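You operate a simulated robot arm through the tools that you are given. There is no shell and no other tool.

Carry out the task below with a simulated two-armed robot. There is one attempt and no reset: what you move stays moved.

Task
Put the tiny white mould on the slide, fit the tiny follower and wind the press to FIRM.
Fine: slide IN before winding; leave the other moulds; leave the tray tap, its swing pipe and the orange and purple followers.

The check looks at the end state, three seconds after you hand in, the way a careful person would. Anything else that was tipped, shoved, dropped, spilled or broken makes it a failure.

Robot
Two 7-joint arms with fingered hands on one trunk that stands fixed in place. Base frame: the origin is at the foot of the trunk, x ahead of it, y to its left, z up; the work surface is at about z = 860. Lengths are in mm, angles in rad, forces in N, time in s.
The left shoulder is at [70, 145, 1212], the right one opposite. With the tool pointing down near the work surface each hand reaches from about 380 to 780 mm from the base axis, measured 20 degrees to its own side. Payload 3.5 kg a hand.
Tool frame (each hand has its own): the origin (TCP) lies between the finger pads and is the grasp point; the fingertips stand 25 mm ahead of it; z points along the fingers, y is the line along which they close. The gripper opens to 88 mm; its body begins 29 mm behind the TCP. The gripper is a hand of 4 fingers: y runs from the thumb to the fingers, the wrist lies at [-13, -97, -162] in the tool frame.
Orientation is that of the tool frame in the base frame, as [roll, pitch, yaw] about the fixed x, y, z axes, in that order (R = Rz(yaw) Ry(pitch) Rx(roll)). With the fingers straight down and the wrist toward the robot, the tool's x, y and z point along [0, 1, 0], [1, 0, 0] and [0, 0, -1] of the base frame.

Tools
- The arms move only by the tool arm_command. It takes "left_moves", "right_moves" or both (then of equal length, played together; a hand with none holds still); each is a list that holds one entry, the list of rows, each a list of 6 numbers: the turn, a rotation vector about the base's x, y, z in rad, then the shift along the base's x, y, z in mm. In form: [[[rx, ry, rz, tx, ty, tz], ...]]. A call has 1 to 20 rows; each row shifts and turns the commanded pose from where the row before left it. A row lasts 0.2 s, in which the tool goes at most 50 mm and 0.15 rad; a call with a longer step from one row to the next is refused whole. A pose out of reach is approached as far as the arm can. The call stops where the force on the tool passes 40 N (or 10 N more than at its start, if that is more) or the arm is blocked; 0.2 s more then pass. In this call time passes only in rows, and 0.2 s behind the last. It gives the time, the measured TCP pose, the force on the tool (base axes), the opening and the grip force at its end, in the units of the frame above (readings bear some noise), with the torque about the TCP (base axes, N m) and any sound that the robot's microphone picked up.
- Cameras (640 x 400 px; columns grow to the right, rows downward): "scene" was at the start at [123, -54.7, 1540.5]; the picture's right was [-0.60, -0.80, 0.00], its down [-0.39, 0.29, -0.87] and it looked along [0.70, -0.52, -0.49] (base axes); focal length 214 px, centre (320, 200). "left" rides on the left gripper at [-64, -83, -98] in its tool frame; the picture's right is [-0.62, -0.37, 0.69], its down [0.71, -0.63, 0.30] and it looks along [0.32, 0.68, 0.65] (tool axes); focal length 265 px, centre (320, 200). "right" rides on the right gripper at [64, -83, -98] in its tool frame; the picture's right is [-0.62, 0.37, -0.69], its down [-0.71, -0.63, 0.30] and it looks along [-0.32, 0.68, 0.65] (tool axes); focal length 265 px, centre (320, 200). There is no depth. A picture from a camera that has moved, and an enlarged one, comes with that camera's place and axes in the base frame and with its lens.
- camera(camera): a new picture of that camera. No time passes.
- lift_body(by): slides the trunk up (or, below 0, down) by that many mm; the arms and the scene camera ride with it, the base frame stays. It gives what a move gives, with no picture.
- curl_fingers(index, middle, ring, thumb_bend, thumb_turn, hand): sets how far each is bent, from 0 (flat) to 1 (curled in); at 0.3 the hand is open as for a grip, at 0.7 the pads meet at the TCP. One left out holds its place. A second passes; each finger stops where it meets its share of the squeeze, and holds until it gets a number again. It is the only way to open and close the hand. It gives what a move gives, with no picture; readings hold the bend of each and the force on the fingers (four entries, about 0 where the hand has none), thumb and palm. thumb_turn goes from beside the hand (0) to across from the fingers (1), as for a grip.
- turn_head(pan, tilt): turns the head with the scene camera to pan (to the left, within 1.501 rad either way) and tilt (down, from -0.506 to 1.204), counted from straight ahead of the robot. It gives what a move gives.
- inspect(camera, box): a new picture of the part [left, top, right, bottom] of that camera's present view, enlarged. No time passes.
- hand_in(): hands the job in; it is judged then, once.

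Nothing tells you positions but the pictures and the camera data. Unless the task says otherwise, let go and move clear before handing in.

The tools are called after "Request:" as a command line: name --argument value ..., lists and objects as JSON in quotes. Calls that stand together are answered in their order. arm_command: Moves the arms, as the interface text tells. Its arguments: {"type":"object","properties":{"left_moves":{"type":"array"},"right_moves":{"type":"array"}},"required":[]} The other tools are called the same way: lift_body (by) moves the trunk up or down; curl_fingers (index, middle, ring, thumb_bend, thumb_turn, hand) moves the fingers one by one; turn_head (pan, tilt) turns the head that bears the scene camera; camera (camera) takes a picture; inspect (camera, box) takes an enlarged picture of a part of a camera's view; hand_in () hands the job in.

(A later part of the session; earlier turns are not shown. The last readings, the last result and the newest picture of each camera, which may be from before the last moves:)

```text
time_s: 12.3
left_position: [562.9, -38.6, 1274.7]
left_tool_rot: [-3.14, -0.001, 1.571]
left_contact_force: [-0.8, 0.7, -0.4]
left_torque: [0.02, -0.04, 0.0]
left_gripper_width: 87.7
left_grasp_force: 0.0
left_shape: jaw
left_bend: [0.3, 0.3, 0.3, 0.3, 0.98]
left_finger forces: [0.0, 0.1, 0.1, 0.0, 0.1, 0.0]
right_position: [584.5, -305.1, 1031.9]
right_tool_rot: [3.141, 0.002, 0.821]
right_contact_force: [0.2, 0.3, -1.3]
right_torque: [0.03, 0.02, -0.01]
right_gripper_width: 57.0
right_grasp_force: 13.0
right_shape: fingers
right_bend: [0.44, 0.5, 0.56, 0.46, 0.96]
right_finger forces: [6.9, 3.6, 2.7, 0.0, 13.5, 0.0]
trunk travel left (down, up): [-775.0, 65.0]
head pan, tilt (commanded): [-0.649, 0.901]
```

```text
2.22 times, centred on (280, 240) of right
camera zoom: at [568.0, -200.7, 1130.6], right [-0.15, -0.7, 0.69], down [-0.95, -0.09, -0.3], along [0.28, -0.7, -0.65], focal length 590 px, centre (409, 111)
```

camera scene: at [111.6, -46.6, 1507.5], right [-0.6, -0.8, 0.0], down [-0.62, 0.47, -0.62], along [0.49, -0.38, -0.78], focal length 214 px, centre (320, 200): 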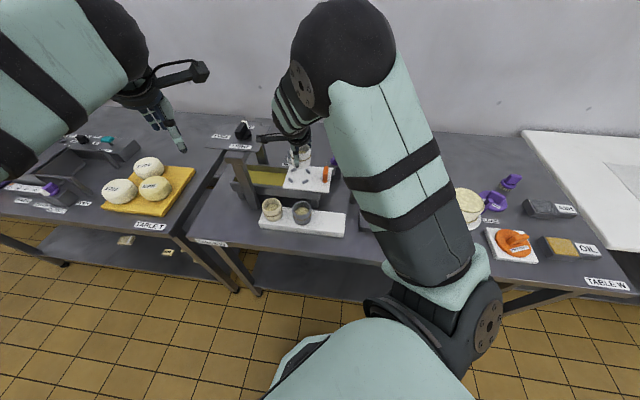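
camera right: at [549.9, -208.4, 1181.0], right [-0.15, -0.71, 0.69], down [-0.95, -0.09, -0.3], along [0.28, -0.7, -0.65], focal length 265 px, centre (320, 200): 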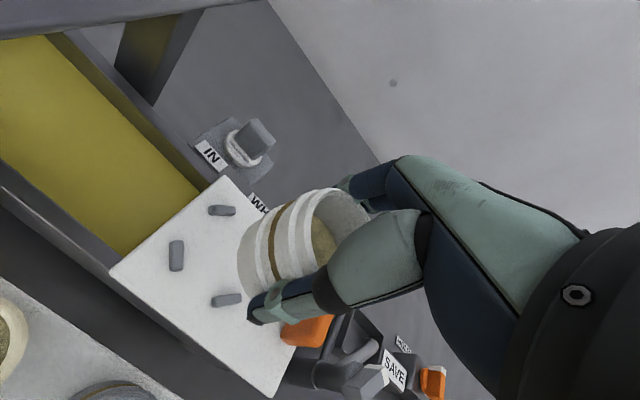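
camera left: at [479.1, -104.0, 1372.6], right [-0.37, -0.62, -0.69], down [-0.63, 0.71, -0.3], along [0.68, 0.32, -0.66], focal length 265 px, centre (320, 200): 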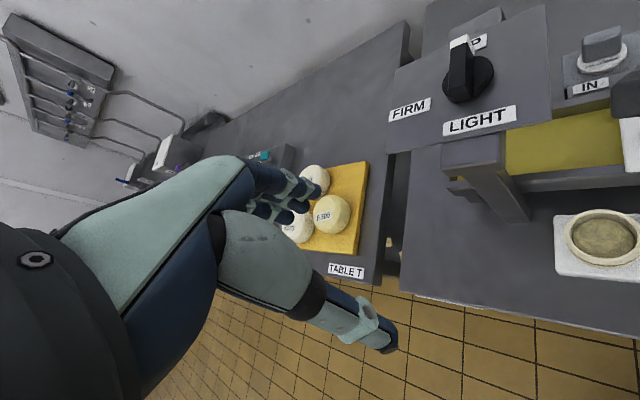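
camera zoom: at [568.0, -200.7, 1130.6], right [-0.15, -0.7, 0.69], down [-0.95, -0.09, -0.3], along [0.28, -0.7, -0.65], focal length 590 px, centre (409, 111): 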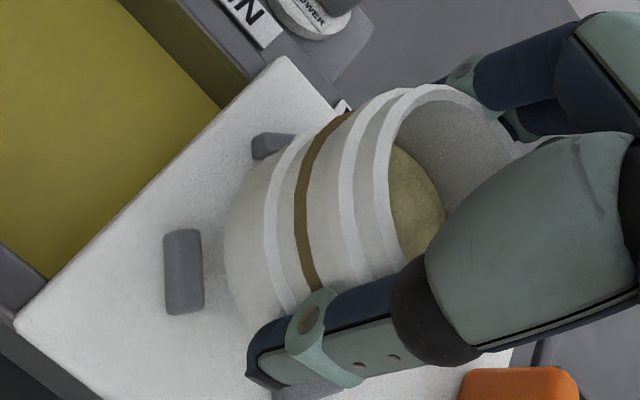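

The views suggest the mould is about 2–3 mm too far in +x and +y of the stop centre. I correct that, lower a few millimetres more, and look again.

Request:
arm_command --right_moves '[[[0, 0, 0, -2.5, -1.5, 0], [0, 0, 0, 0, 0, -4]]]'

Request:
inspect --camera "scene" --box '[280, 145, 330, 185]'

Request:
inspect --camera "right" --box '[180, 150, 380, 330]'

```text
time_s: 12.9
left_position: [561.8, -37.8, 1275.0]
left_tool_rot: [-3.14, 0.0, 1.571]
left_contact_force: [-0.5, 0.0, 0.2]
left_torque: [0.03, 0.02, -0.02]
left_gripper_width: 87.7
left_grasp_force: 0.0
left_shape: jaw
left_bend: [0.3, 0.3, 0.3, 0.3, 0.98]
left_finger forces: [0.0, 0.1, 0.0, 0.0, 0.0, 0.1]
right_position: [579.9, -307.4, 1027.3]
right_tool_rot: [-3.141, 0.0, 0.819]
right_contact_force: [-0.4, -0.4, -0.7]
right_torque: [0.01, -0.01, 0.0]
right_gripper_width: 57.2
right_grasp_force: 13.5
right_shape: fingers
right_bend: [0.44, 0.5, 0.56, 0.46, 0.96]
right_finger forces: [7.0, 3.7, 2.7, 0.1, 13.5, 0.0]
trunk travel left (down, up): [-775.0, 65.0]
head pan, tilt (commanded): [-0.649, 0.901]
```

```text
10.00 times, centred on (305, 165) of scene
camera zoom: at [110.7, -46.5, 1507.6], right [-0.6, -0.8, 0.0], down [-0.62, 0.47, -0.62], along [0.49, -0.38, -0.78], focal length 2145 px, centre (470, 550)
```

zoom: 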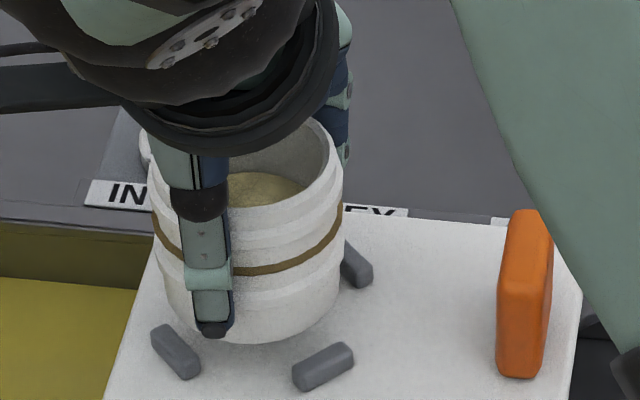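

```text
2.22 times, centred on (280, 240) of right
camera zoom: at [564.8, -202.5, 1126.4], right [-0.15, -0.7, 0.69], down [-0.95, -0.09, -0.3], along [0.28, -0.7, -0.65], focal length 590 px, centre (409, 111)
```

zoom: 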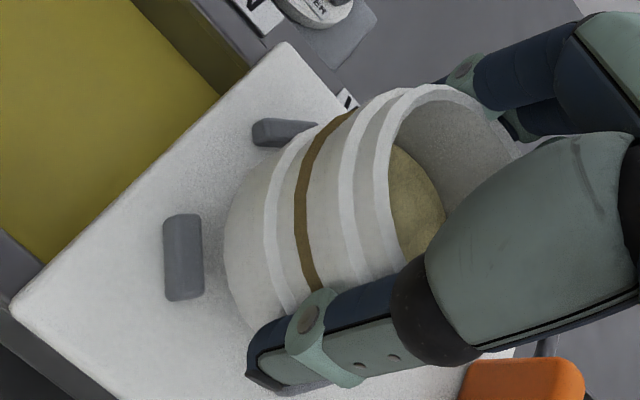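

Now the mould looks within about 2–3 mm in x of the stop centre and right in y. I correct 2 mm in x and lower slowly while watching the force.

Request:
arm_command --right_moves '[[[0, 0, 0, -2, 0, -2], [0, 0, 0, 0, 0, -3]]]'

Request:
inspect --camera "scene" --box '[280, 145, 330, 185]'

Request:
inspect --camera "right" --box '[180, 150, 380, 330]'

```text
time_s: 13.5
left_position: [562.6, -37.8, 1276.7]
left_tool_rot: [-3.139, 0.0, 1.572]
left_contact_force: [0.7, -0.6, -0.7]
left_torque: [0.0, -0.01, -0.03]
left_gripper_width: 87.5
left_grasp_force: 0.0
left_shape: jaw
left_bend: [0.3, 0.3, 0.3, 0.3, 0.98]
left_finger forces: [0.0, 0.0, 0.1, 0.0, 0.0, 0.1]
right_position: [579.2, -309.1, 1023.6]
right_tool_rot: [3.14, 0.001, 0.821]
right_contact_force: [-0.1, -0.3, -0.8]
right_torque: [-0.04, 0.03, 0.02]
right_gripper_width: 57.2
right_grasp_force: 13.3
right_shape: fingers
right_bend: [0.44, 0.5, 0.56, 0.46, 0.96]
right_finger forces: [6.9, 3.7, 2.7, 0.0, 13.5, 0.0]
trunk travel left (down, up): [-775.0, 65.0]
head pan, tilt (commanded): [-0.649, 0.901]
```

```text
10.00 times, centred on (305, 165) of scene
camera zoom: at [110.7, -46.5, 1507.6], right [-0.6, -0.8, 0.0], down [-0.62, 0.47, -0.62], along [0.49, -0.38, -0.78], focal length 2145 px, centre (470, 550)
```

zoom: 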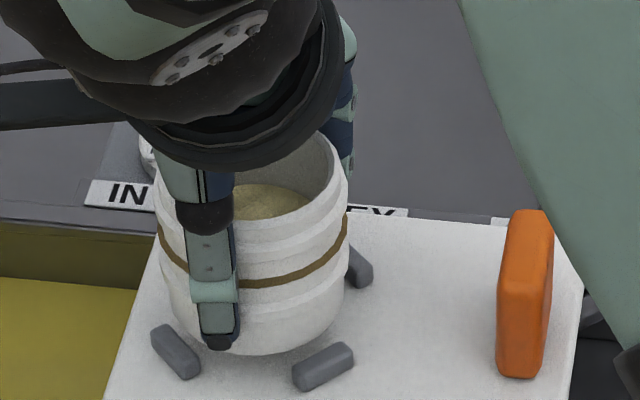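

```text
2.22 times, centred on (280, 240) of right
camera zoom: at [563.1, -202.9, 1121.8], right [-0.15, -0.7, 0.69], down [-0.95, -0.09, -0.3], along [0.28, -0.7, -0.65], focal length 590 px, centre (409, 111)
```

zoom: 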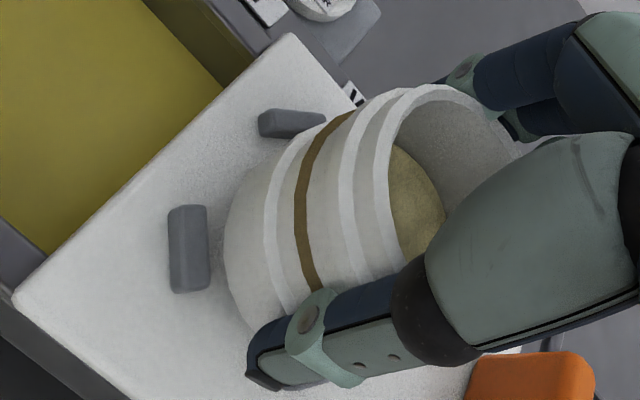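

Lateral and depth alignment now agree within about 2 mm in both views. I lower in small steps until I feel the plate.

Request:
arm_command --right_moves '[[[0, 0, 0, 0, 0, -2], [0, 0, 0, 0, 0, -2]]]'

Request:
inspect --camera "right" --box '[180, 150, 380, 330]'

Request:
inspect --camera "scene" --box '[280, 145, 330, 185]'

```text
time_s: 14.1
left_position: [561.8, -38.2, 1275.9]
left_tool_rot: [-3.14, 0.0, 1.571]
left_contact_force: [0.5, 0.6, 0.4]
left_torque: [-0.01, -0.03, 0.01]
left_gripper_width: 87.7
left_grasp_force: 0.0
left_shape: jaw
left_bend: [0.3, 0.3, 0.3, 0.3, 0.98]
left_finger forces: [0.0, 0.0, 0.1, 0.0, 0.1, 0.0]
right_position: [579.4, -306.7, 1018.5]
right_tool_rot: [3.141, 0.0, 0.82]
right_contact_force: [0.1, 0.9, -1.0]
right_torque: [0.0, 0.01, 0.03]
right_gripper_width: 57.0
right_grasp_force: 13.5
right_shape: fingers
right_bend: [0.44, 0.5, 0.56, 0.46, 0.96]
right_finger forces: [7.0, 3.8, 2.8, 0.0, 13.4, 0.0]
trunk travel left (down, up): [-775.0, 65.0]
head pan, tilt (commanded): [-0.649, 0.901]
```

```text
2.22 times, centred on (280, 240) of right
camera zoom: at [563.2, -202.5, 1117.7], right [-0.15, -0.7, 0.69], down [-0.95, -0.09, -0.3], along [0.28, -0.7, -0.65], focal length 590 px, centre (409, 111)
```

zoom: 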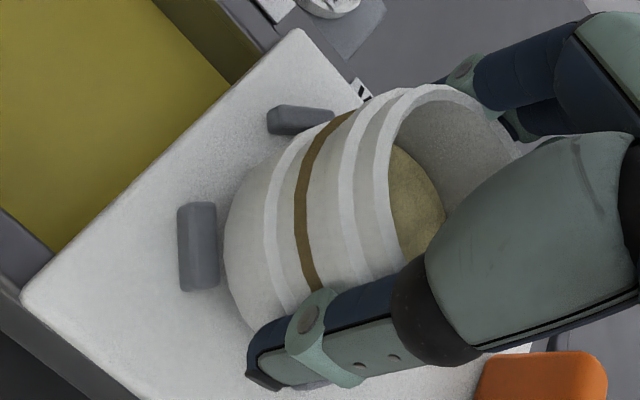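

```text
10.00 times, centred on (305, 165) of scene
camera zoom: at [110.7, -46.5, 1507.6], right [-0.6, -0.8, 0.0], down [-0.62, 0.47, -0.62], along [0.49, -0.38, -0.78], focal length 2145 px, centre (470, 550)
```

zoom: 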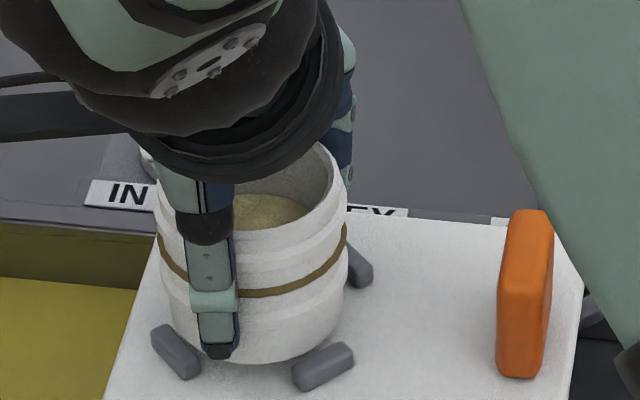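

The mould's base now sits between the near stops in the picture. I continue down in 2 mm steps.

Request:
arm_command --right_moves '[[[0, 0, 0, 0, 0, -2], [0, 0, 0, 0, 0, -1]]]'

Request:
inspect --camera "right" --box '[180, 150, 380, 330]'

Request:
inspect --camera "scene" --box '[280, 145, 330, 185]'

```text
time_s: 14.7
left_position: [561.5, -37.0, 1275.9]
left_tool_rot: [3.142, 0.0, 1.571]
left_contact_force: [-0.1, -0.7, 1.0]
left_torque: [-0.01, 0.0, -0.01]
left_gripper_width: 87.6
left_grasp_force: 0.1
left_shape: jaw
left_bend: [0.3, 0.3, 0.3, 0.3, 0.98]
left_finger forces: [0.1, 0.1, 0.0, 0.0, 0.0, 0.0]
right_position: [579.4, -306.6, 1016.7]
right_tool_rot: [3.139, 0.0, 0.821]
right_contact_force: [0.9, 0.7, 2.5]
right_torque: [-0.05, 0.04, 0.03]
right_gripper_width: 57.2
right_grasp_force: 14.1
right_shape: fingers
right_bend: [0.44, 0.5, 0.56, 0.46, 0.96]
right_finger forces: [7.2, 3.8, 3.0, 0.1, 13.7, 0.0]
trunk travel left (down, up): [-775.0, 65.0]
head pan, tilt (commanded): [-0.649, 0.901]
```

```text
2.22 times, centred on (280, 240) of right
camera zoom: at [563.0, -202.1, 1115.2], right [-0.15, -0.7, 0.69], down [-0.95, -0.09, -0.31], along [0.28, -0.7, -0.65], focal length 590 px, centre (409, 111)
```

zoom: 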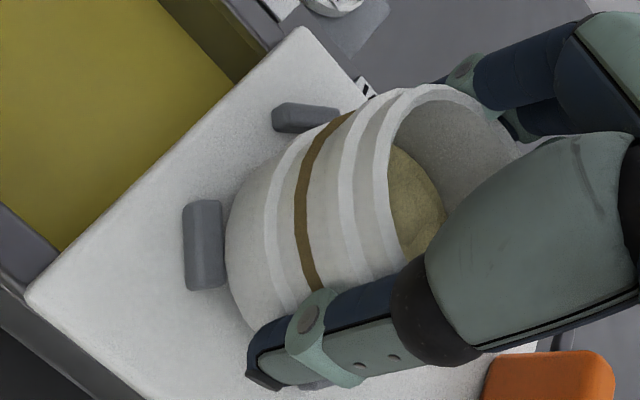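

```text
10.00 times, centred on (305, 165) of scene
camera zoom: at [110.1, -46.0, 1507.7], right [-0.6, -0.8, 0.0], down [-0.62, 0.47, -0.62], along [0.49, -0.38, -0.78], focal length 2145 px, centre (470, 550)
```

zoom: 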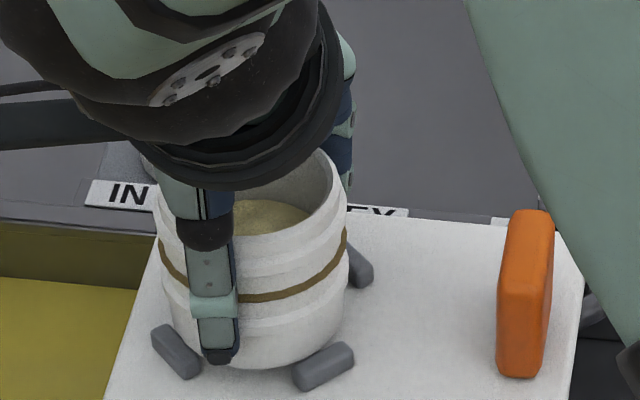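

The plate contact shows (about +3.5 N) at exactly the height expected for the plate. I open the hand.

Request:
curl_fingers --hand "right" --index 0.4 --middle 0.42 --ring 0.42 --thumb_bend 0.4

Request:
curl_fingers --hand "right" --index 0.28 --middle 0.28 --ring 0.28 --thumb_bend 0.28

Request:
camera --camera "right"

Request:
inspect --camera "scene" --box '[280, 145, 330, 185]'

```text
time_s: 15.7
left_position: [561.8, -37.3, 1275.2]
left_tool_rot: [-3.14, 0.001, 1.57]
left_contact_force: [-0.5, 0.4, 0.5]
left_torque: [-0.01, 0.01, -0.01]
left_gripper_width: 87.6
left_grasp_force: 0.0
left_shape: jaw
left_bend: [0.3, 0.3, 0.3, 0.3, 0.98]
left_finger forces: [0.0, 0.1, 0.1, 0.0, 0.1, 0.0]
right_position: [579.1, -307.1, 1015.4]
right_tool_rot: [3.141, 0.0, 0.821]
right_contact_force: [0.2, -0.4, -0.4]
right_torque: [0.05, 0.03, 0.0]
right_gripper_width: 66.6
right_grasp_force: 1.7
right_shape: fingers
right_bend: [0.39, 0.42, 0.42, 0.39, 0.97]
right_finger forces: [1.9, 0.0, 0.0, 0.1, 2.2, 0.0]
trunk travel left (down, up): [-775.0, 65.0]
head pan, tilt (commanded): [-0.649, 0.901]
```

```text
time_s: 16.7
left_position: [562.4, -37.4, 1275.1]
left_tool_rot: [-3.14, -0.001, 1.571]
left_contact_force: [-0.3, 0.1, 0.2]
left_torque: [0.01, -0.02, 0.02]
left_gripper_width: 87.7
left_grasp_force: 0.1
left_shape: jaw
left_bend: [0.3, 0.3, 0.3, 0.3, 0.98]
left_finger forces: [0.0, 0.0, 0.0, 0.1, 0.0, 0.0]
right_position: [579.0, -306.7, 1015.3]
right_tool_rot: [-3.14, -0.001, 0.82]
right_contact_force: [-0.4, -0.4, 0.6]
right_torque: [-0.01, -0.04, -0.01]
right_gripper_width: 88.3
right_grasp_force: 0.1
right_shape: fingers
right_bend: [0.28, 0.28, 0.28, 0.28, 0.97]
right_finger forces: [0.1, 0.0, 0.1, 0.0, 0.0, 0.1]
trunk travel left (down, up): [-775.0, 65.0]
head pan, tilt (commanded): [-0.649, 0.901]
```

```text
taken
camera right: at [563.0, -202.3, 1114.8], right [-0.15, -0.7, 0.69], down [-0.95, -0.09, -0.3], along [0.28, -0.7, -0.65], focal length 265 px, centre (320, 200)
```

right: 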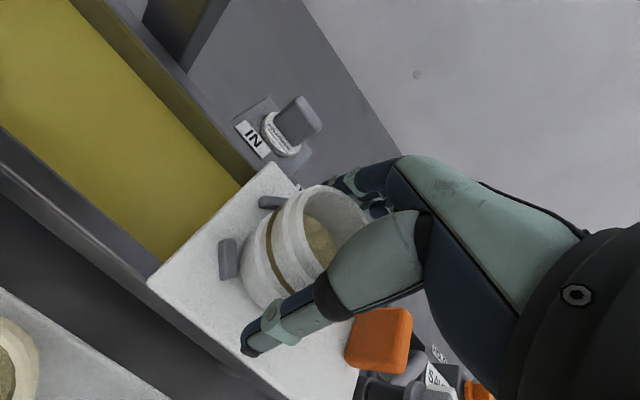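

```text
10.00 times, centred on (305, 165) of scene
camera zoom: at [110.3, -46.3, 1507.7], right [-0.6, -0.8, 0.0], down [-0.62, 0.47, -0.62], along [0.49, -0.38, -0.78], focal length 2145 px, centre (470, 550)
```

zoom: 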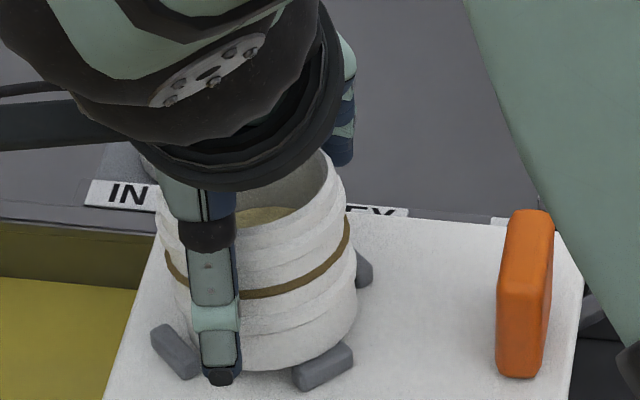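

The hand is open and the mould stands between the stops, though it may have settled slightly. I raise the hand straight up and look closely at how it sits.

Request:
arm_command --right_moves '[[[0, 0, 0, 0, 0, 15], [0, 0, 0, 0, 0, 25], [0, 0, 0, 0, 0, 35], [0, 0, 0, 0, 0, 35]]]'

Request:
inspect --camera "right" --box '[130, 150, 350, 370]'

Request:
inspect --camera "scene" --box '[280, 145, 330, 185]'

```text
time_s: 17.7
left_position: [559.8, -37.2, 1276.8]
left_tool_rot: [-3.141, 0.0, 1.572]
left_contact_force: [-0.6, -0.5, 0.5]
left_torque: [0.04, 0.0, -0.02]
left_gripper_width: 87.6
left_grasp_force: 0.0
left_shape: jaw
left_bend: [0.3, 0.3, 0.3, 0.3, 0.98]
left_finger forces: [0.0, 0.0, 0.1, 0.0, 0.0, 0.1]
right_position: [578.1, -307.7, 1126.8]
right_tool_rot: [-3.14, 0.0, 0.821]
right_contact_force: [0.0, 1.0, -0.2]
right_torque: [0.02, 0.03, 0.02]
right_gripper_width: 88.2
right_grasp_force: 0.0
right_shape: fingers
right_bend: [0.28, 0.28, 0.28, 0.28, 0.97]
right_finger forces: [0.0, 0.0, 0.0, 0.0, 0.0, 0.0]
trunk travel left (down, up): [-775.0, 65.0]
head pan, tilt (commanded): [-0.649, 0.901]
```

```text
1.82 times, centred on (240, 260) of right
camera zoom: at [562.4, -202.4, 1226.2], right [-0.15, -0.7, 0.69], down [-0.95, -0.09, -0.3], along [0.28, -0.7, -0.65], focal length 483 px, centre (466, 91)
```

zoom: 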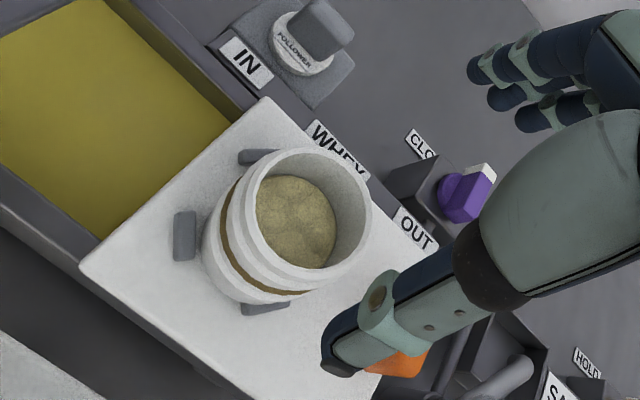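

```text
10.00 times, centred on (305, 165) of scene
camera zoom: at [109.0, -45.9, 1507.7], right [-0.6, -0.8, 0.0], down [-0.62, 0.47, -0.62], along [0.5, -0.38, -0.78], focal length 2145 px, centre (470, 550)
```

zoom: 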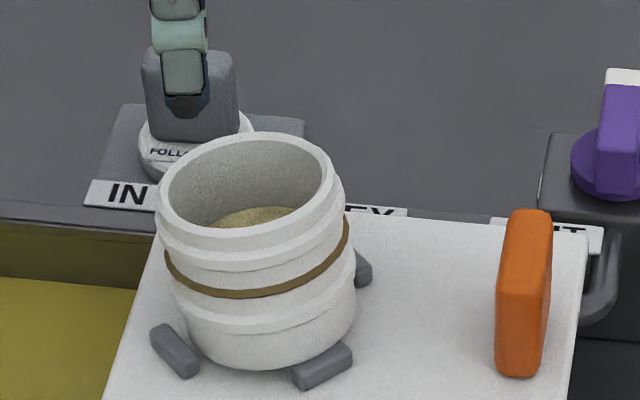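

The mould looks slightly tilted. I zoom in on its base from both cameras to see whether it rides on a stop.

Request:
inspect --camera "right" --box '[180, 170, 280, 270]'

Request:
inspect --camera "right" --box '[190, 220, 290, 320]'

Request:
inspect --camera "scene" --box '[290, 155, 320, 185]'

```text
4.00 times, centred on (230, 220) of right
camera zoom: at [562.4, -202.4, 1226.2], right [-0.15, -0.7, 0.69], down [-0.95, -0.09, -0.3], along [0.28, -0.7, -0.65], focal length 1062 px, centre (680, 120)
```

zoom: 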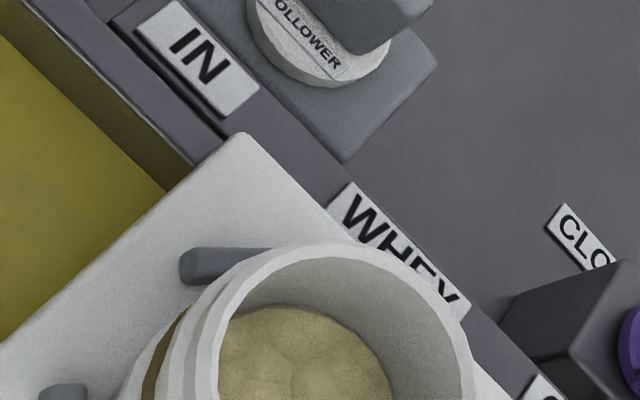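

```text
4.00 times, centred on (240, 270) of right
camera zoom: at [562.4, -202.4, 1226.2], right [-0.15, -0.7, 0.69], down [-0.95, -0.09, -0.3], along [0.28, -0.7, -0.65], focal length 1062 px, centre (640, -80)
```

zoom: 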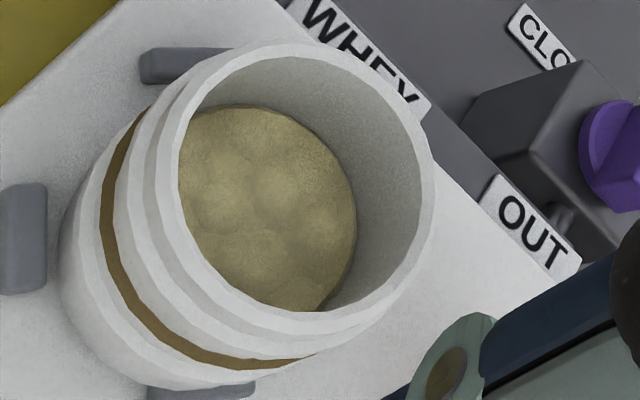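

```text
13.33 times, centred on (305, 170) of scene
camera zoom: at [109.0, -45.9, 1507.7], right [-0.6, -0.8, 0.0], down [-0.62, 0.47, -0.62], along [0.5, -0.38, -0.78], focal length 2860 px, centre (520, 600)
```

zoom: 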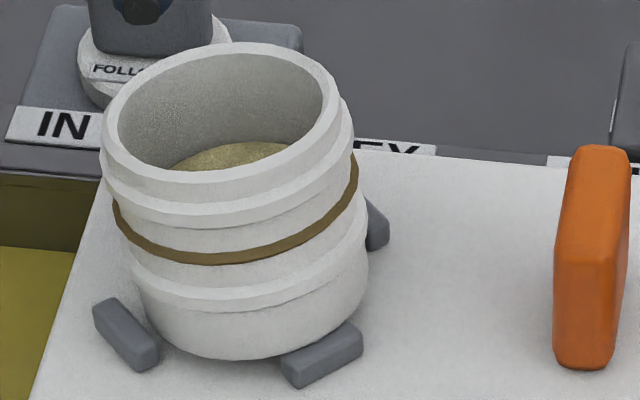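

The mould is tilted about 10 degrees: its base rides on the two stops at the OUT side, about 5 mm off. I will turn the hand by 90 degrees so that its grip closes along the slide's axis, which will level and re-centre the mould.

Request:
arm_command --right_moves '[[[0, 0, 0.15, 0, 0, 0], [0, 0, 0.15, 0, 0, 0], [0, 0, 0.15, 0, 0, 0], [0, 0, 0.15, 0, 0, 0], [0, 0, 0.15, 0, 0, 0], [0, 0, 0.15, 0, 0, 0], [0, 0, 0.15, 0, 0, 0], [0, 0, 0.15, 0, 0, 0], [0, 0, 0.15, 0, 0, 0], [0, 0, 0.15, 0, 0, 0], [0, 0, 0.07, 0, 0, 0]]]'

Request:
camera --camera "right"

Request:
camera --camera "scene"

```text
time_s: 20.1
left_position: [562.7, -37.9, 1273.7]
left_tool_rot: [-3.141, 0.001, 1.571]
left_contact_force: [-0.1, 0.7, -0.1]
left_torque: [-0.04, 0.01, 0.0]
left_gripper_width: 87.7
left_grasp_force: 0.1
left_shape: jaw
left_bend: [0.3, 0.3, 0.3, 0.3, 0.98]
left_finger forces: [0.1, 0.0, 0.0, 0.0, 0.0, 0.0]
right_position: [579.6, -306.5, 1126.5]
right_tool_rot: [-3.142, 0.0, 2.394]
right_contact_force: [0.5, 0.2, 0.3]
right_torque: [-0.02, -0.05, 0.01]
right_gripper_width: 88.4
right_grasp_force: 0.0
right_shape: fingers
right_bend: [0.28, 0.28, 0.28, 0.28, 0.97]
right_finger forces: [0.0, 0.0, 0.0, 0.1, 0.0, 0.1]
trunk travel left (down, up): [-775.0, 65.0]
head pan, tilt (commanded): [-0.649, 0.901]
```

```text
taken
camera right: at [476.2, -323.2, 1225.1], right [0.71, -0.15, 0.69], down [0.09, -0.95, -0.3], along [0.7, 0.28, -0.65], focal length 265 px, centre (320, 200)
```

right: 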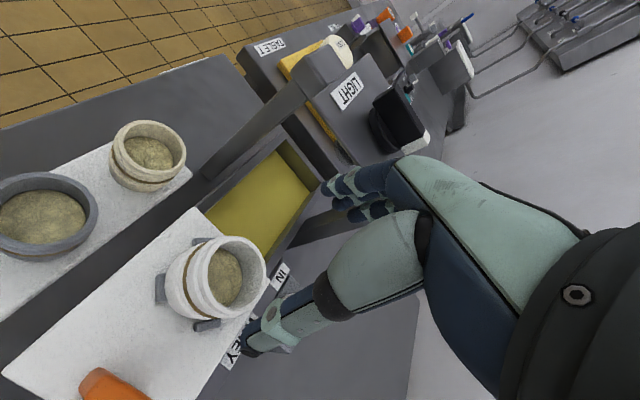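

```text
taken
camera scene: at [110.5, -46.5, 1507.6], right [-0.6, -0.8, 0.0], down [-0.62, 0.47, -0.62], along [0.49, -0.38, -0.78], focal length 214 px, centre (320, 200)
```

scene: 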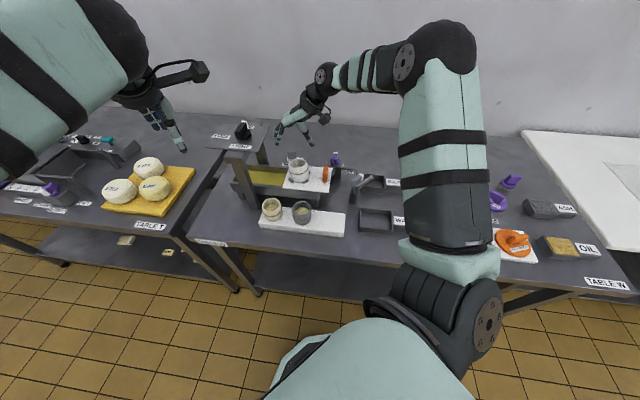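

The hand is turned and both cameras now see the mould freely. I zoom in on it.

Request:
inspect --camera "right" --box '[130, 210, 290, 350]'

Request:
inspect --camera "scene" --box '[285, 150, 325, 190]'

Request:
inspect --camera "scene" --box '[220, 100, 350, 200]'

```text
2.86 times, centred on (210, 280) of right
camera zoom: at [476.2, -323.2, 1225.1], right [0.71, -0.15, 0.69], down [0.09, -0.95, -0.3], along [0.7, 0.28, -0.65], focal length 758 px, centre (634, -29)
```

zoom: 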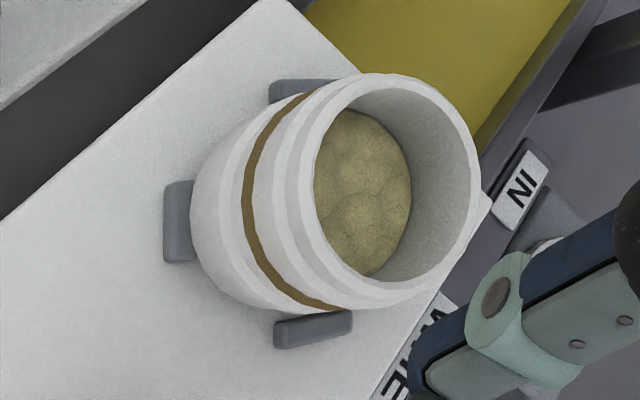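

```text
10.00 times, centred on (305, 170) of scene
camera zoom: at [110.5, -46.5, 1507.6], right [-0.6, -0.8, 0.0], down [-0.62, 0.47, -0.62], along [0.49, -0.38, -0.78], focal length 2145 px, centre (470, 500)
```

zoom: 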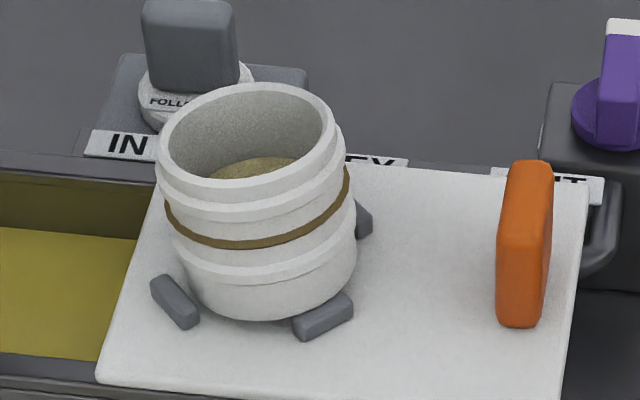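

```text
4.00 times, centred on (285, 150) of scene
camera zoom: at [110.5, -46.5, 1507.6], right [-0.6, -0.8, 0.0], down [-0.62, 0.47, -0.62], along [0.49, -0.38, -0.78], focal length 858 px, centre (460, 400)
```

zoom: 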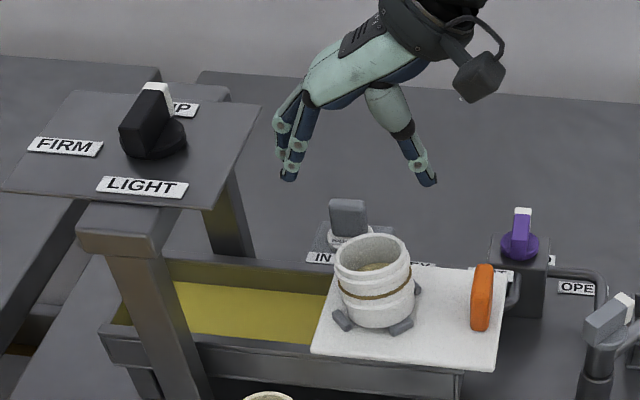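

The base is off by about 5 mm toward the handle side, riding on two stops, as suspected. I lower the open hand over it, centred on the stops at (580.5, -308), to about 35 mm above grip height first.

Request:
arm_command --right_moves '[[[0, 0, 0, 0.5, -0.5, -25], [0, 0, 0, 0.5, -0.5, -25], [0, 0, 0, 0, 0, -15]]]'

Request:
camera --camera "right"

Request:
inspect --camera "scene" --box '[240, 110, 340, 190]'

```text
time_s: 20.9
left_position: [562.0, -38.5, 1276.3]
left_tool_rot: [-3.138, 0.001, 1.57]
left_contact_force: [0.2, 0.4, -0.3]
left_torque: [0.02, -0.03, 0.02]
left_gripper_width: 88.0
left_grasp_force: 0.0
left_shape: jaw
left_bend: [0.3, 0.3, 0.3, 0.3, 0.98]
left_finger forces: [0.0, 0.0, 0.1, 0.0, 0.0, 0.0]
right_position: [580.4, -308.9, 1061.4]
right_tool_rot: [-3.141, 0.0, 2.391]
right_contact_force: [-0.7, 0.3, -0.5]
right_torque: [0.0, -0.01, 0.01]
right_gripper_width: 88.3
right_grasp_force: 0.0
right_shape: fingers
right_bend: [0.28, 0.28, 0.28, 0.28, 0.97]
right_finger forces: [0.0, 0.1, 0.0, 0.0, 0.1, 0.1]
trunk travel left (down, up): [-775.0, 65.0]
head pan, tilt (commanded): [-0.649, 0.901]
```

```text
taken
camera right: at [477.0, -324.2, 1159.4], right [0.7, -0.15, 0.69], down [0.09, -0.95, -0.3], along [0.7, 0.28, -0.65], focal length 265 px, centre (320, 200)
```

right: 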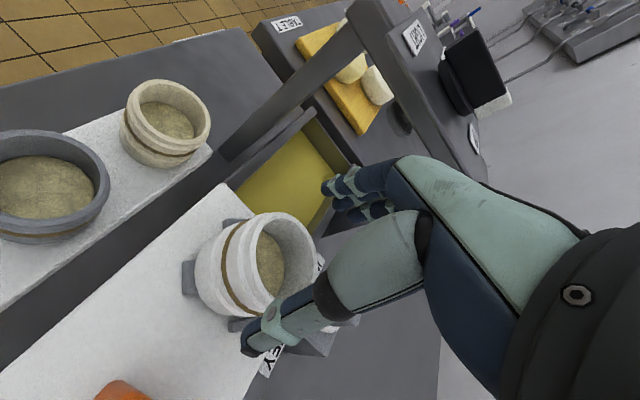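

```text
5.00 times, centred on (290, 150) of scene
camera zoom: at [110.2, -46.3, 1507.7], right [-0.6, -0.8, 0.0], down [-0.62, 0.47, -0.62], along [0.49, -0.38, -0.78], focal length 1072 px, centre (470, 450)
```

zoom: 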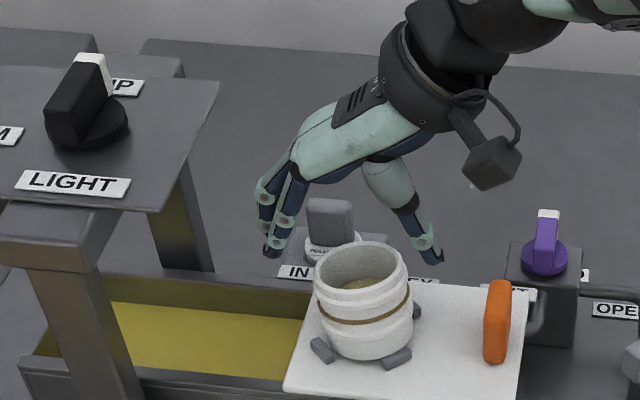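

The fingers clear the press plate and straddle the mould. I lower to grip height.

Request:
arm_command --right_moves '[[[0, 0, 0, 0, 0.5, -17], [0, 0, 0, 0, 0, -15]]]'

Request:
inspect --camera "right" --box '[150, 150, 390, 370]'

Request:
inspect --camera "scene" --box '[260, 130, 340, 190]'

```text
time_s: 21.5
left_position: [562.5, -37.9, 1275.6]
left_tool_rot: [-3.139, 0.0, 1.571]
left_contact_force: [-0.4, -0.8, 1.0]
left_torque: [0.0, -0.01, -0.03]
left_gripper_width: 87.6
left_grasp_force: 0.0
left_shape: jaw
left_bend: [0.3, 0.3, 0.3, 0.3, 0.98]
left_finger forces: [0.1, 0.0, 0.1, 0.0, 0.0, 0.0]
right_position: [581.1, -307.6, 1027.8]
right_tool_rot: [-3.141, 0.0, 2.391]
right_contact_force: [-0.8, 0.3, -0.6]
right_torque: [-0.02, -0.02, 0.0]
right_gripper_width: 88.1
right_grasp_force: 0.0
right_shape: fingers
right_bend: [0.28, 0.28, 0.28, 0.28, 0.97]
right_finger forces: [0.1, 0.0, 0.0, 0.0, 0.1, 0.0]
trunk travel left (down, up): [-775.0, 65.0]
head pan, tilt (commanded): [-0.649, 0.901]
```

```text
1.82 times, centred on (270, 260) of right
camera zoom: at [477.9, -323.8, 1127.3], right [0.7, -0.15, 0.69], down [0.09, -0.95, -0.3], along [0.7, 0.28, -0.65], focal length 483 px, centre (411, 91)
```

zoom: 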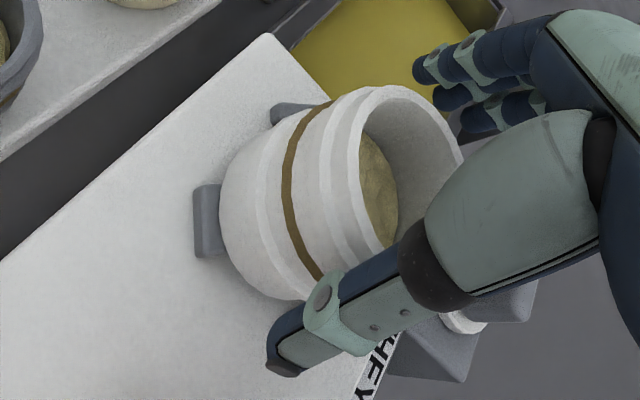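

```text
6.67 times, centred on (300, 160) of scene
camera zoom: at [110.9, -46.6, 1507.6], right [-0.6, -0.8, 0.0], down [-0.62, 0.47, -0.62], along [0.49, -0.38, -0.78], focal length 1430 px, centre (453, 467)
```

zoom: 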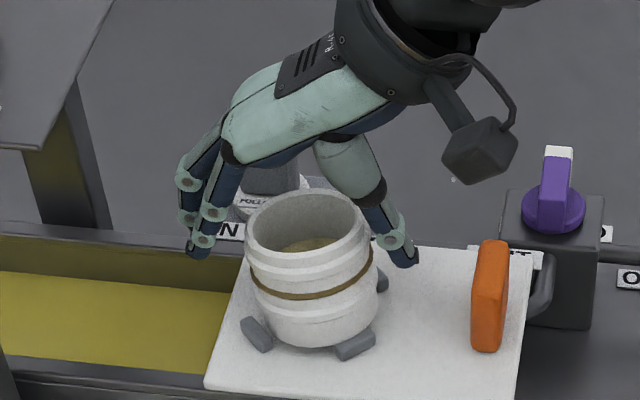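

The mould is centred between fingers and thumb along the slide axis. I close gently to level and centre it.

Request:
curl_fingers --hand "right" --index 0.4 --middle 0.4 --ring 0.4 --thumb_bend 0.4

Request:
inspect --camera "scene" --box '[260, 130, 340, 190]'

Request:
inspect --camera "right" --box '[150, 150, 390, 370]'

```text
time_s: 22.5
left_position: [561.1, -38.4, 1276.0]
left_tool_rot: [-3.14, 0.0, 1.571]
left_contact_force: [-0.6, 0.4, 0.1]
left_torque: [0.01, -0.01, -0.01]
left_gripper_width: 87.5
left_grasp_force: 0.1
left_shape: jaw
left_bend: [0.3, 0.3, 0.3, 0.3, 0.98]
left_finger forces: [0.0, 0.0, 0.0, 0.1, 0.0, 0.0]
right_position: [579.8, -308.1, 1028.3]
right_tool_rot: [3.141, 0.0, 2.388]
right_contact_force: [-0.4, -0.9, 0.9]
right_torque: [-0.04, 0.0, 0.01]
right_gripper_width: 64.4
right_grasp_force: 0.6
right_shape: fingers
right_bend: [0.4, 0.4, 0.4, 0.39, 0.97]
right_finger forces: [0.0, 0.1, 0.1, 0.0, 0.3, 0.1]
trunk travel left (down, up): [-775.0, 65.0]
head pan, tilt (commanded): [-0.649, 0.901]
```

```text
6.67 times, centred on (300, 160) of scene
camera zoom: at [110.3, -46.4, 1507.6], right [-0.6, -0.8, 0.0], down [-0.62, 0.47, -0.62], along [0.49, -0.38, -0.78], focal length 1430 px, centre (453, 467)
```

zoom: 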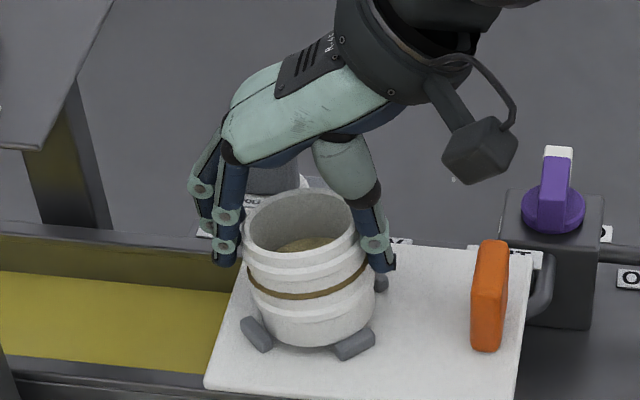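

```text
1.82 times, centred on (270, 260) of right
camera zoom: at [477.3, -323.6, 1127.6], right [0.7, -0.15, 0.69], down [0.09, -0.95, -0.3], along [0.7, 0.28, -0.65], focal length 483 px, centre (411, 91)
```

zoom: 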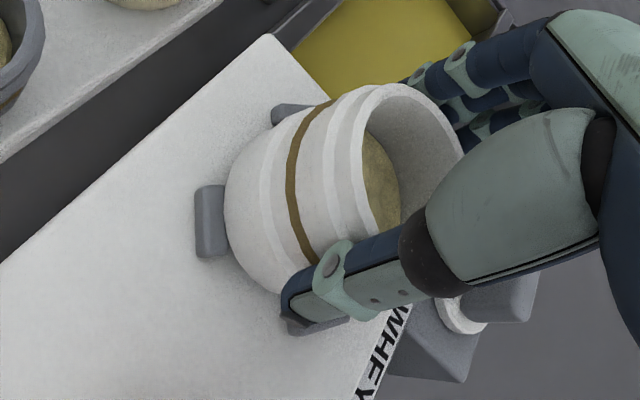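

The thumb has just begun to push the mould toward the centre. I close a bit more.

Request:
curl_fingers --hand "right" --index 0.43 --middle 0.43 --ring 0.43 --thumb_bend 0.44

Request:
inspect --camera "scene" --box '[260, 130, 340, 190]'

Request:
inspect --camera "right" --box '[150, 150, 390, 370]'

```text
time_s: 23.5
left_position: [561.3, -38.2, 1275.1]
left_tool_rot: [-3.138, -0.001, 1.572]
left_contact_force: [-0.6, -0.4, 0.4]
left_torque: [0.04, -0.01, -0.01]
left_gripper_width: 87.6
left_grasp_force: 0.0
left_shape: jaw
left_bend: [0.3, 0.3, 0.3, 0.3, 0.98]
left_finger forces: [0.0, 0.0, 0.1, 0.1, 0.0, 0.1]
right_position: [580.0, -307.8, 1028.0]
right_tool_rot: [3.141, 0.0, 2.39]
right_contact_force: [-0.1, -0.7, 0.5]
right_torque: [0.01, -0.01, 0.0]
right_gripper_width: 59.7
right_grasp_force: 1.4
right_shape: fingers
right_bend: [0.42, 0.43, 0.43, 0.42, 0.97]
right_finger forces: [1.2, 0.0, 0.0, 0.0, 1.3, 0.0]
trunk travel left (down, up): [-775.0, 65.0]
head pan, tilt (commanded): [-0.649, 0.901]
```

```text
6.67 times, centred on (300, 160) of scene
camera zoom: at [110.3, -46.4, 1507.7], right [-0.6, -0.8, 0.0], down [-0.62, 0.47, -0.62], along [0.49, -0.38, -0.78], focal length 1430 px, centre (453, 467)
```

zoom: 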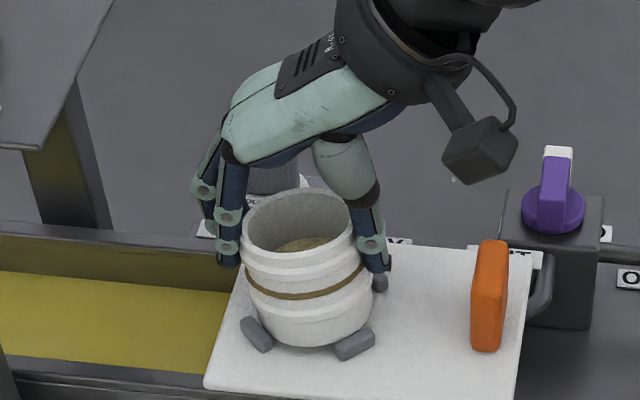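

```text
1.82 times, centred on (270, 260) of right
camera zoom: at [477.3, -323.6, 1127.7], right [0.7, -0.15, 0.69], down [0.09, -0.95, -0.3], along [0.7, 0.28, -0.65], focal length 483 px, centre (411, 91)
```

zoom: 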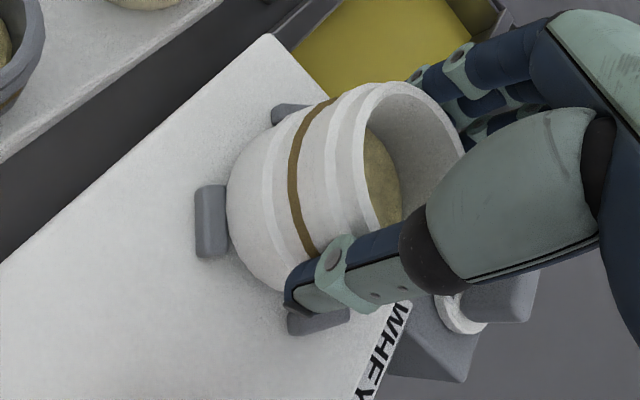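

The mould has moved off toward the centre. I zoom in to see whether it now sits flat.

Request:
inspect --camera "scene" --box '[285, 150, 320, 185]'

Request:
inspect --camera "right" --box '[210, 180, 330, 300]'

```text
11.43 times, centred on (302, 168) of scene
camera zoom: at [110.3, -46.4, 1507.7], right [-0.6, -0.8, 0.0], down [-0.62, 0.47, -0.62], along [0.49, -0.38, -0.78], focal length 2451 px, centre (520, 571)
```

zoom: 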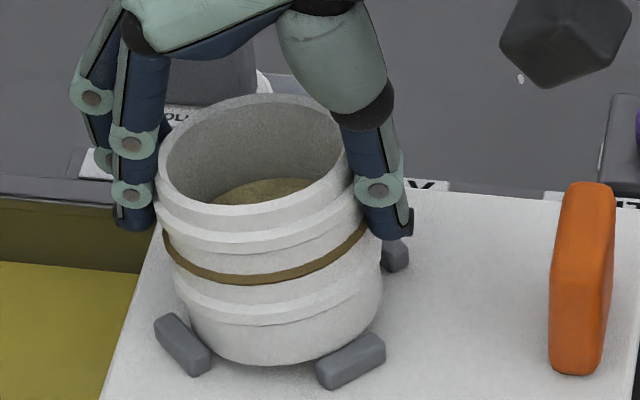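

```text
3.33 times, centred on (270, 240) of right
camera zoom: at [477.3, -323.6, 1127.7], right [0.7, -0.15, 0.69], down [0.09, -0.95, -0.3], along [0.7, 0.28, -0.65], focal length 885 px, centre (487, 67)
```

zoom: 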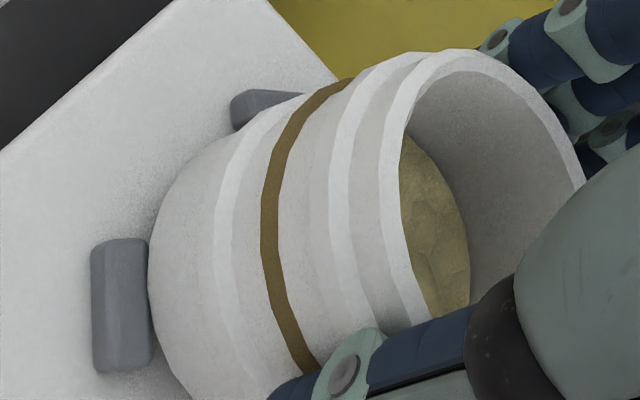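

The brown band is now level in the scene view, and the base fits between the stops. I release and verify.

Request:
curl_fingers --hand "right" --index 0.28 --middle 0.28 --ring 0.28 --thumb_bend 0.28

Request:
inspect --camera "scene" --box '[285, 150, 320, 185]'

Request:
inspect --camera "right" --box '[210, 180, 330, 300]'

```text
time_s: 24.5
left_position: [561.5, -37.3, 1276.0]
left_tool_rot: [-3.14, 0.001, 1.571]
left_contact_force: [-0.4, 0.6, 0.0]
left_torque: [0.0, -0.04, 0.0]
left_gripper_width: 87.3
left_grasp_force: 0.1
left_shape: jaw
left_bend: [0.3, 0.3, 0.3, 0.3, 0.98]
left_finger forces: [0.0, 0.1, 0.0, 0.0, 0.0, 0.0]
right_position: [581.1, -307.1, 1028.9]
right_tool_rot: [-3.141, 0.0, 2.39]
right_contact_force: [-0.6, 0.4, -0.2]
right_torque: [-0.01, -0.01, 0.0]
right_gripper_width: 88.3
right_grasp_force: 0.0
right_shape: fingers
right_bend: [0.28, 0.28, 0.28, 0.28, 0.97]
right_finger forces: [0.1, 0.0, 0.0, 0.0, 0.1, 0.0]
trunk travel left (down, up): [-775.0, 65.0]
head pan, tilt (commanded): [-0.649, 0.901]
```

```text
11.43 times, centred on (302, 168) of scene
camera zoom: at [110.3, -46.3, 1507.7], right [-0.6, -0.8, 0.0], down [-0.62, 0.47, -0.62], along [0.49, -0.38, -0.78], focal length 2451 px, centre (520, 571)
```

zoom: 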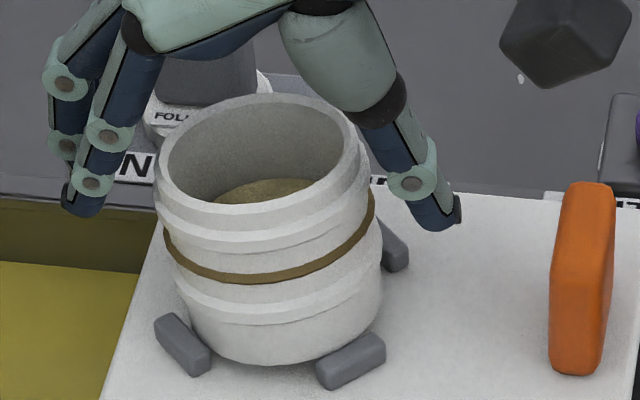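

```text
3.33 times, centred on (270, 240) of right
camera zoom: at [477.3, -323.6, 1127.7], right [0.7, -0.15, 0.69], down [0.09, -0.95, -0.3], along [0.7, 0.28, -0.65], focal length 885 px, centre (487, 67)
```

zoom: 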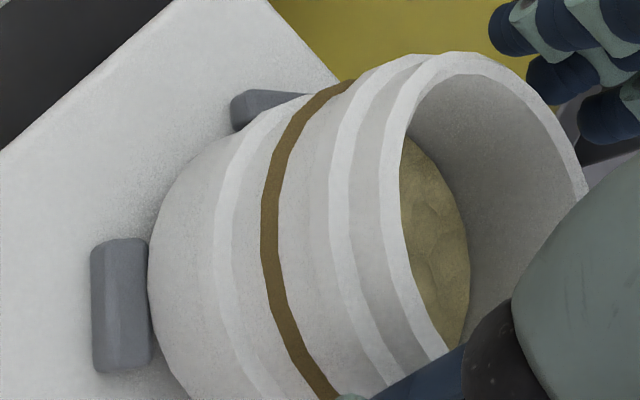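

Freed of the thumb, the band still looks a few degrees off level. I raise the hand to the same height above the rim as in an earlier picture of the mould standing on the rack, to compare its shape directly.

Request:
arm_command --right_moves '[[[0, 0, 0, 0, 0, 20], [0, 0, 0, 0, 0, 24], [0, 0, 0, 0, 0, 20]]]'

Request:
camera --camera "right"

Request:
inspect --camera "right" --box '[160, 190, 320, 330]'

Request:
inspect --camera "scene" --box '[285, 150, 320, 185]'

Request:
inspect --camera "scene" --box '[250, 180, 320, 230]'

```text
time_s: 25.3
left_position: [559.8, -36.9, 1275.7]
left_tool_rot: [-3.141, 0.0, 1.57]
left_contact_force: [0.1, -1.6, -0.3]
left_torque: [-0.02, -0.01, 0.0]
left_gripper_width: 87.7
left_grasp_force: 0.0
left_shape: jaw
left_bend: [0.3, 0.3, 0.3, 0.3, 0.98]
left_finger forces: [0.0, 0.0, 0.1, 0.0, 0.0, 0.1]
right_position: [579.4, -308.0, 1092.4]
right_tool_rot: [-3.14, -0.002, 2.388]
right_contact_force: [-0.3, -0.4, -0.4]
right_torque: [-0.01, 0.01, 0.03]
right_gripper_width: 88.1
right_grasp_force: 0.1
right_shape: fingers
right_bend: [0.28, 0.28, 0.28, 0.28, 0.97]
right_finger forces: [0.0, 0.0, 0.0, 0.0, 0.0, 0.0]
trunk travel left (down, up): [-775.0, 65.0]
head pan, tilt (commanded): [-0.649, 0.901]
```

```text
taken
camera right: at [476.9, -323.8, 1192.4], right [0.7, -0.15, 0.69], down [0.09, -0.95, -0.3], along [0.7, 0.28, -0.65], focal length 265 px, centre (320, 200)
```

right: 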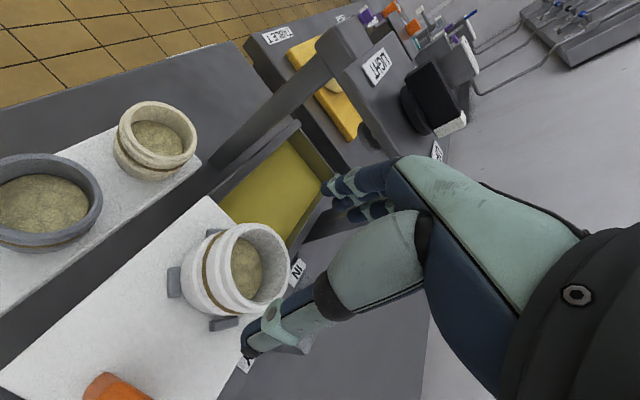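

```text
2.86 times, centred on (240, 260) of right
camera zoom: at [476.9, -323.8, 1192.4], right [0.7, -0.15, 0.69], down [0.09, -0.95, -0.3], along [0.7, 0.28, -0.65], focal length 758 px, centre (549, 29)
```

zoom: 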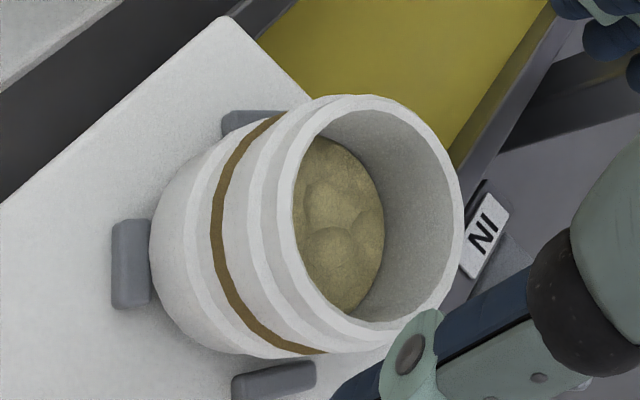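

```text
11.43 times, centred on (302, 168) of scene
camera zoom: at [109.9, -46.1, 1507.7], right [-0.6, -0.8, 0.0], down [-0.62, 0.47, -0.62], along [0.49, -0.38, -0.78], focal length 2451 px, centre (520, 571)
```

zoom: 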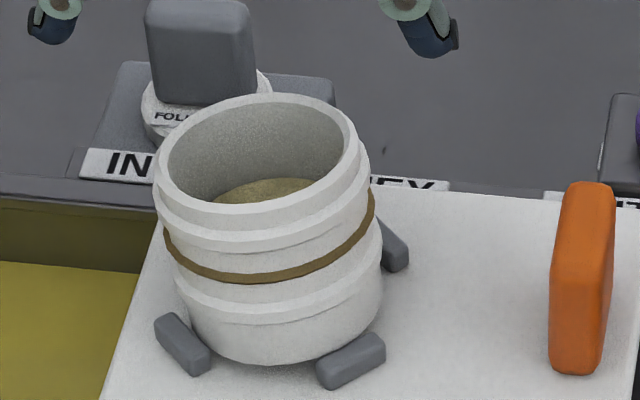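

```text
8.00 times, centred on (285, 205) of scene
camera zoom: at [109.9, -46.1, 1507.7], right [-0.6, -0.8, 0.0], down [-0.62, 0.47, -0.62], along [0.49, -0.38, -0.78], focal length 1716 px, centre (600, 160)
```

zoom: 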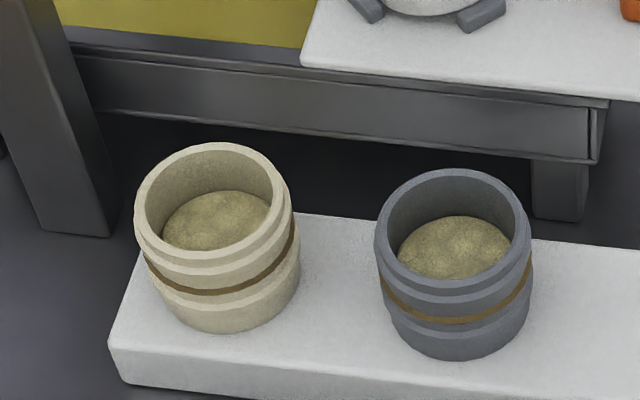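

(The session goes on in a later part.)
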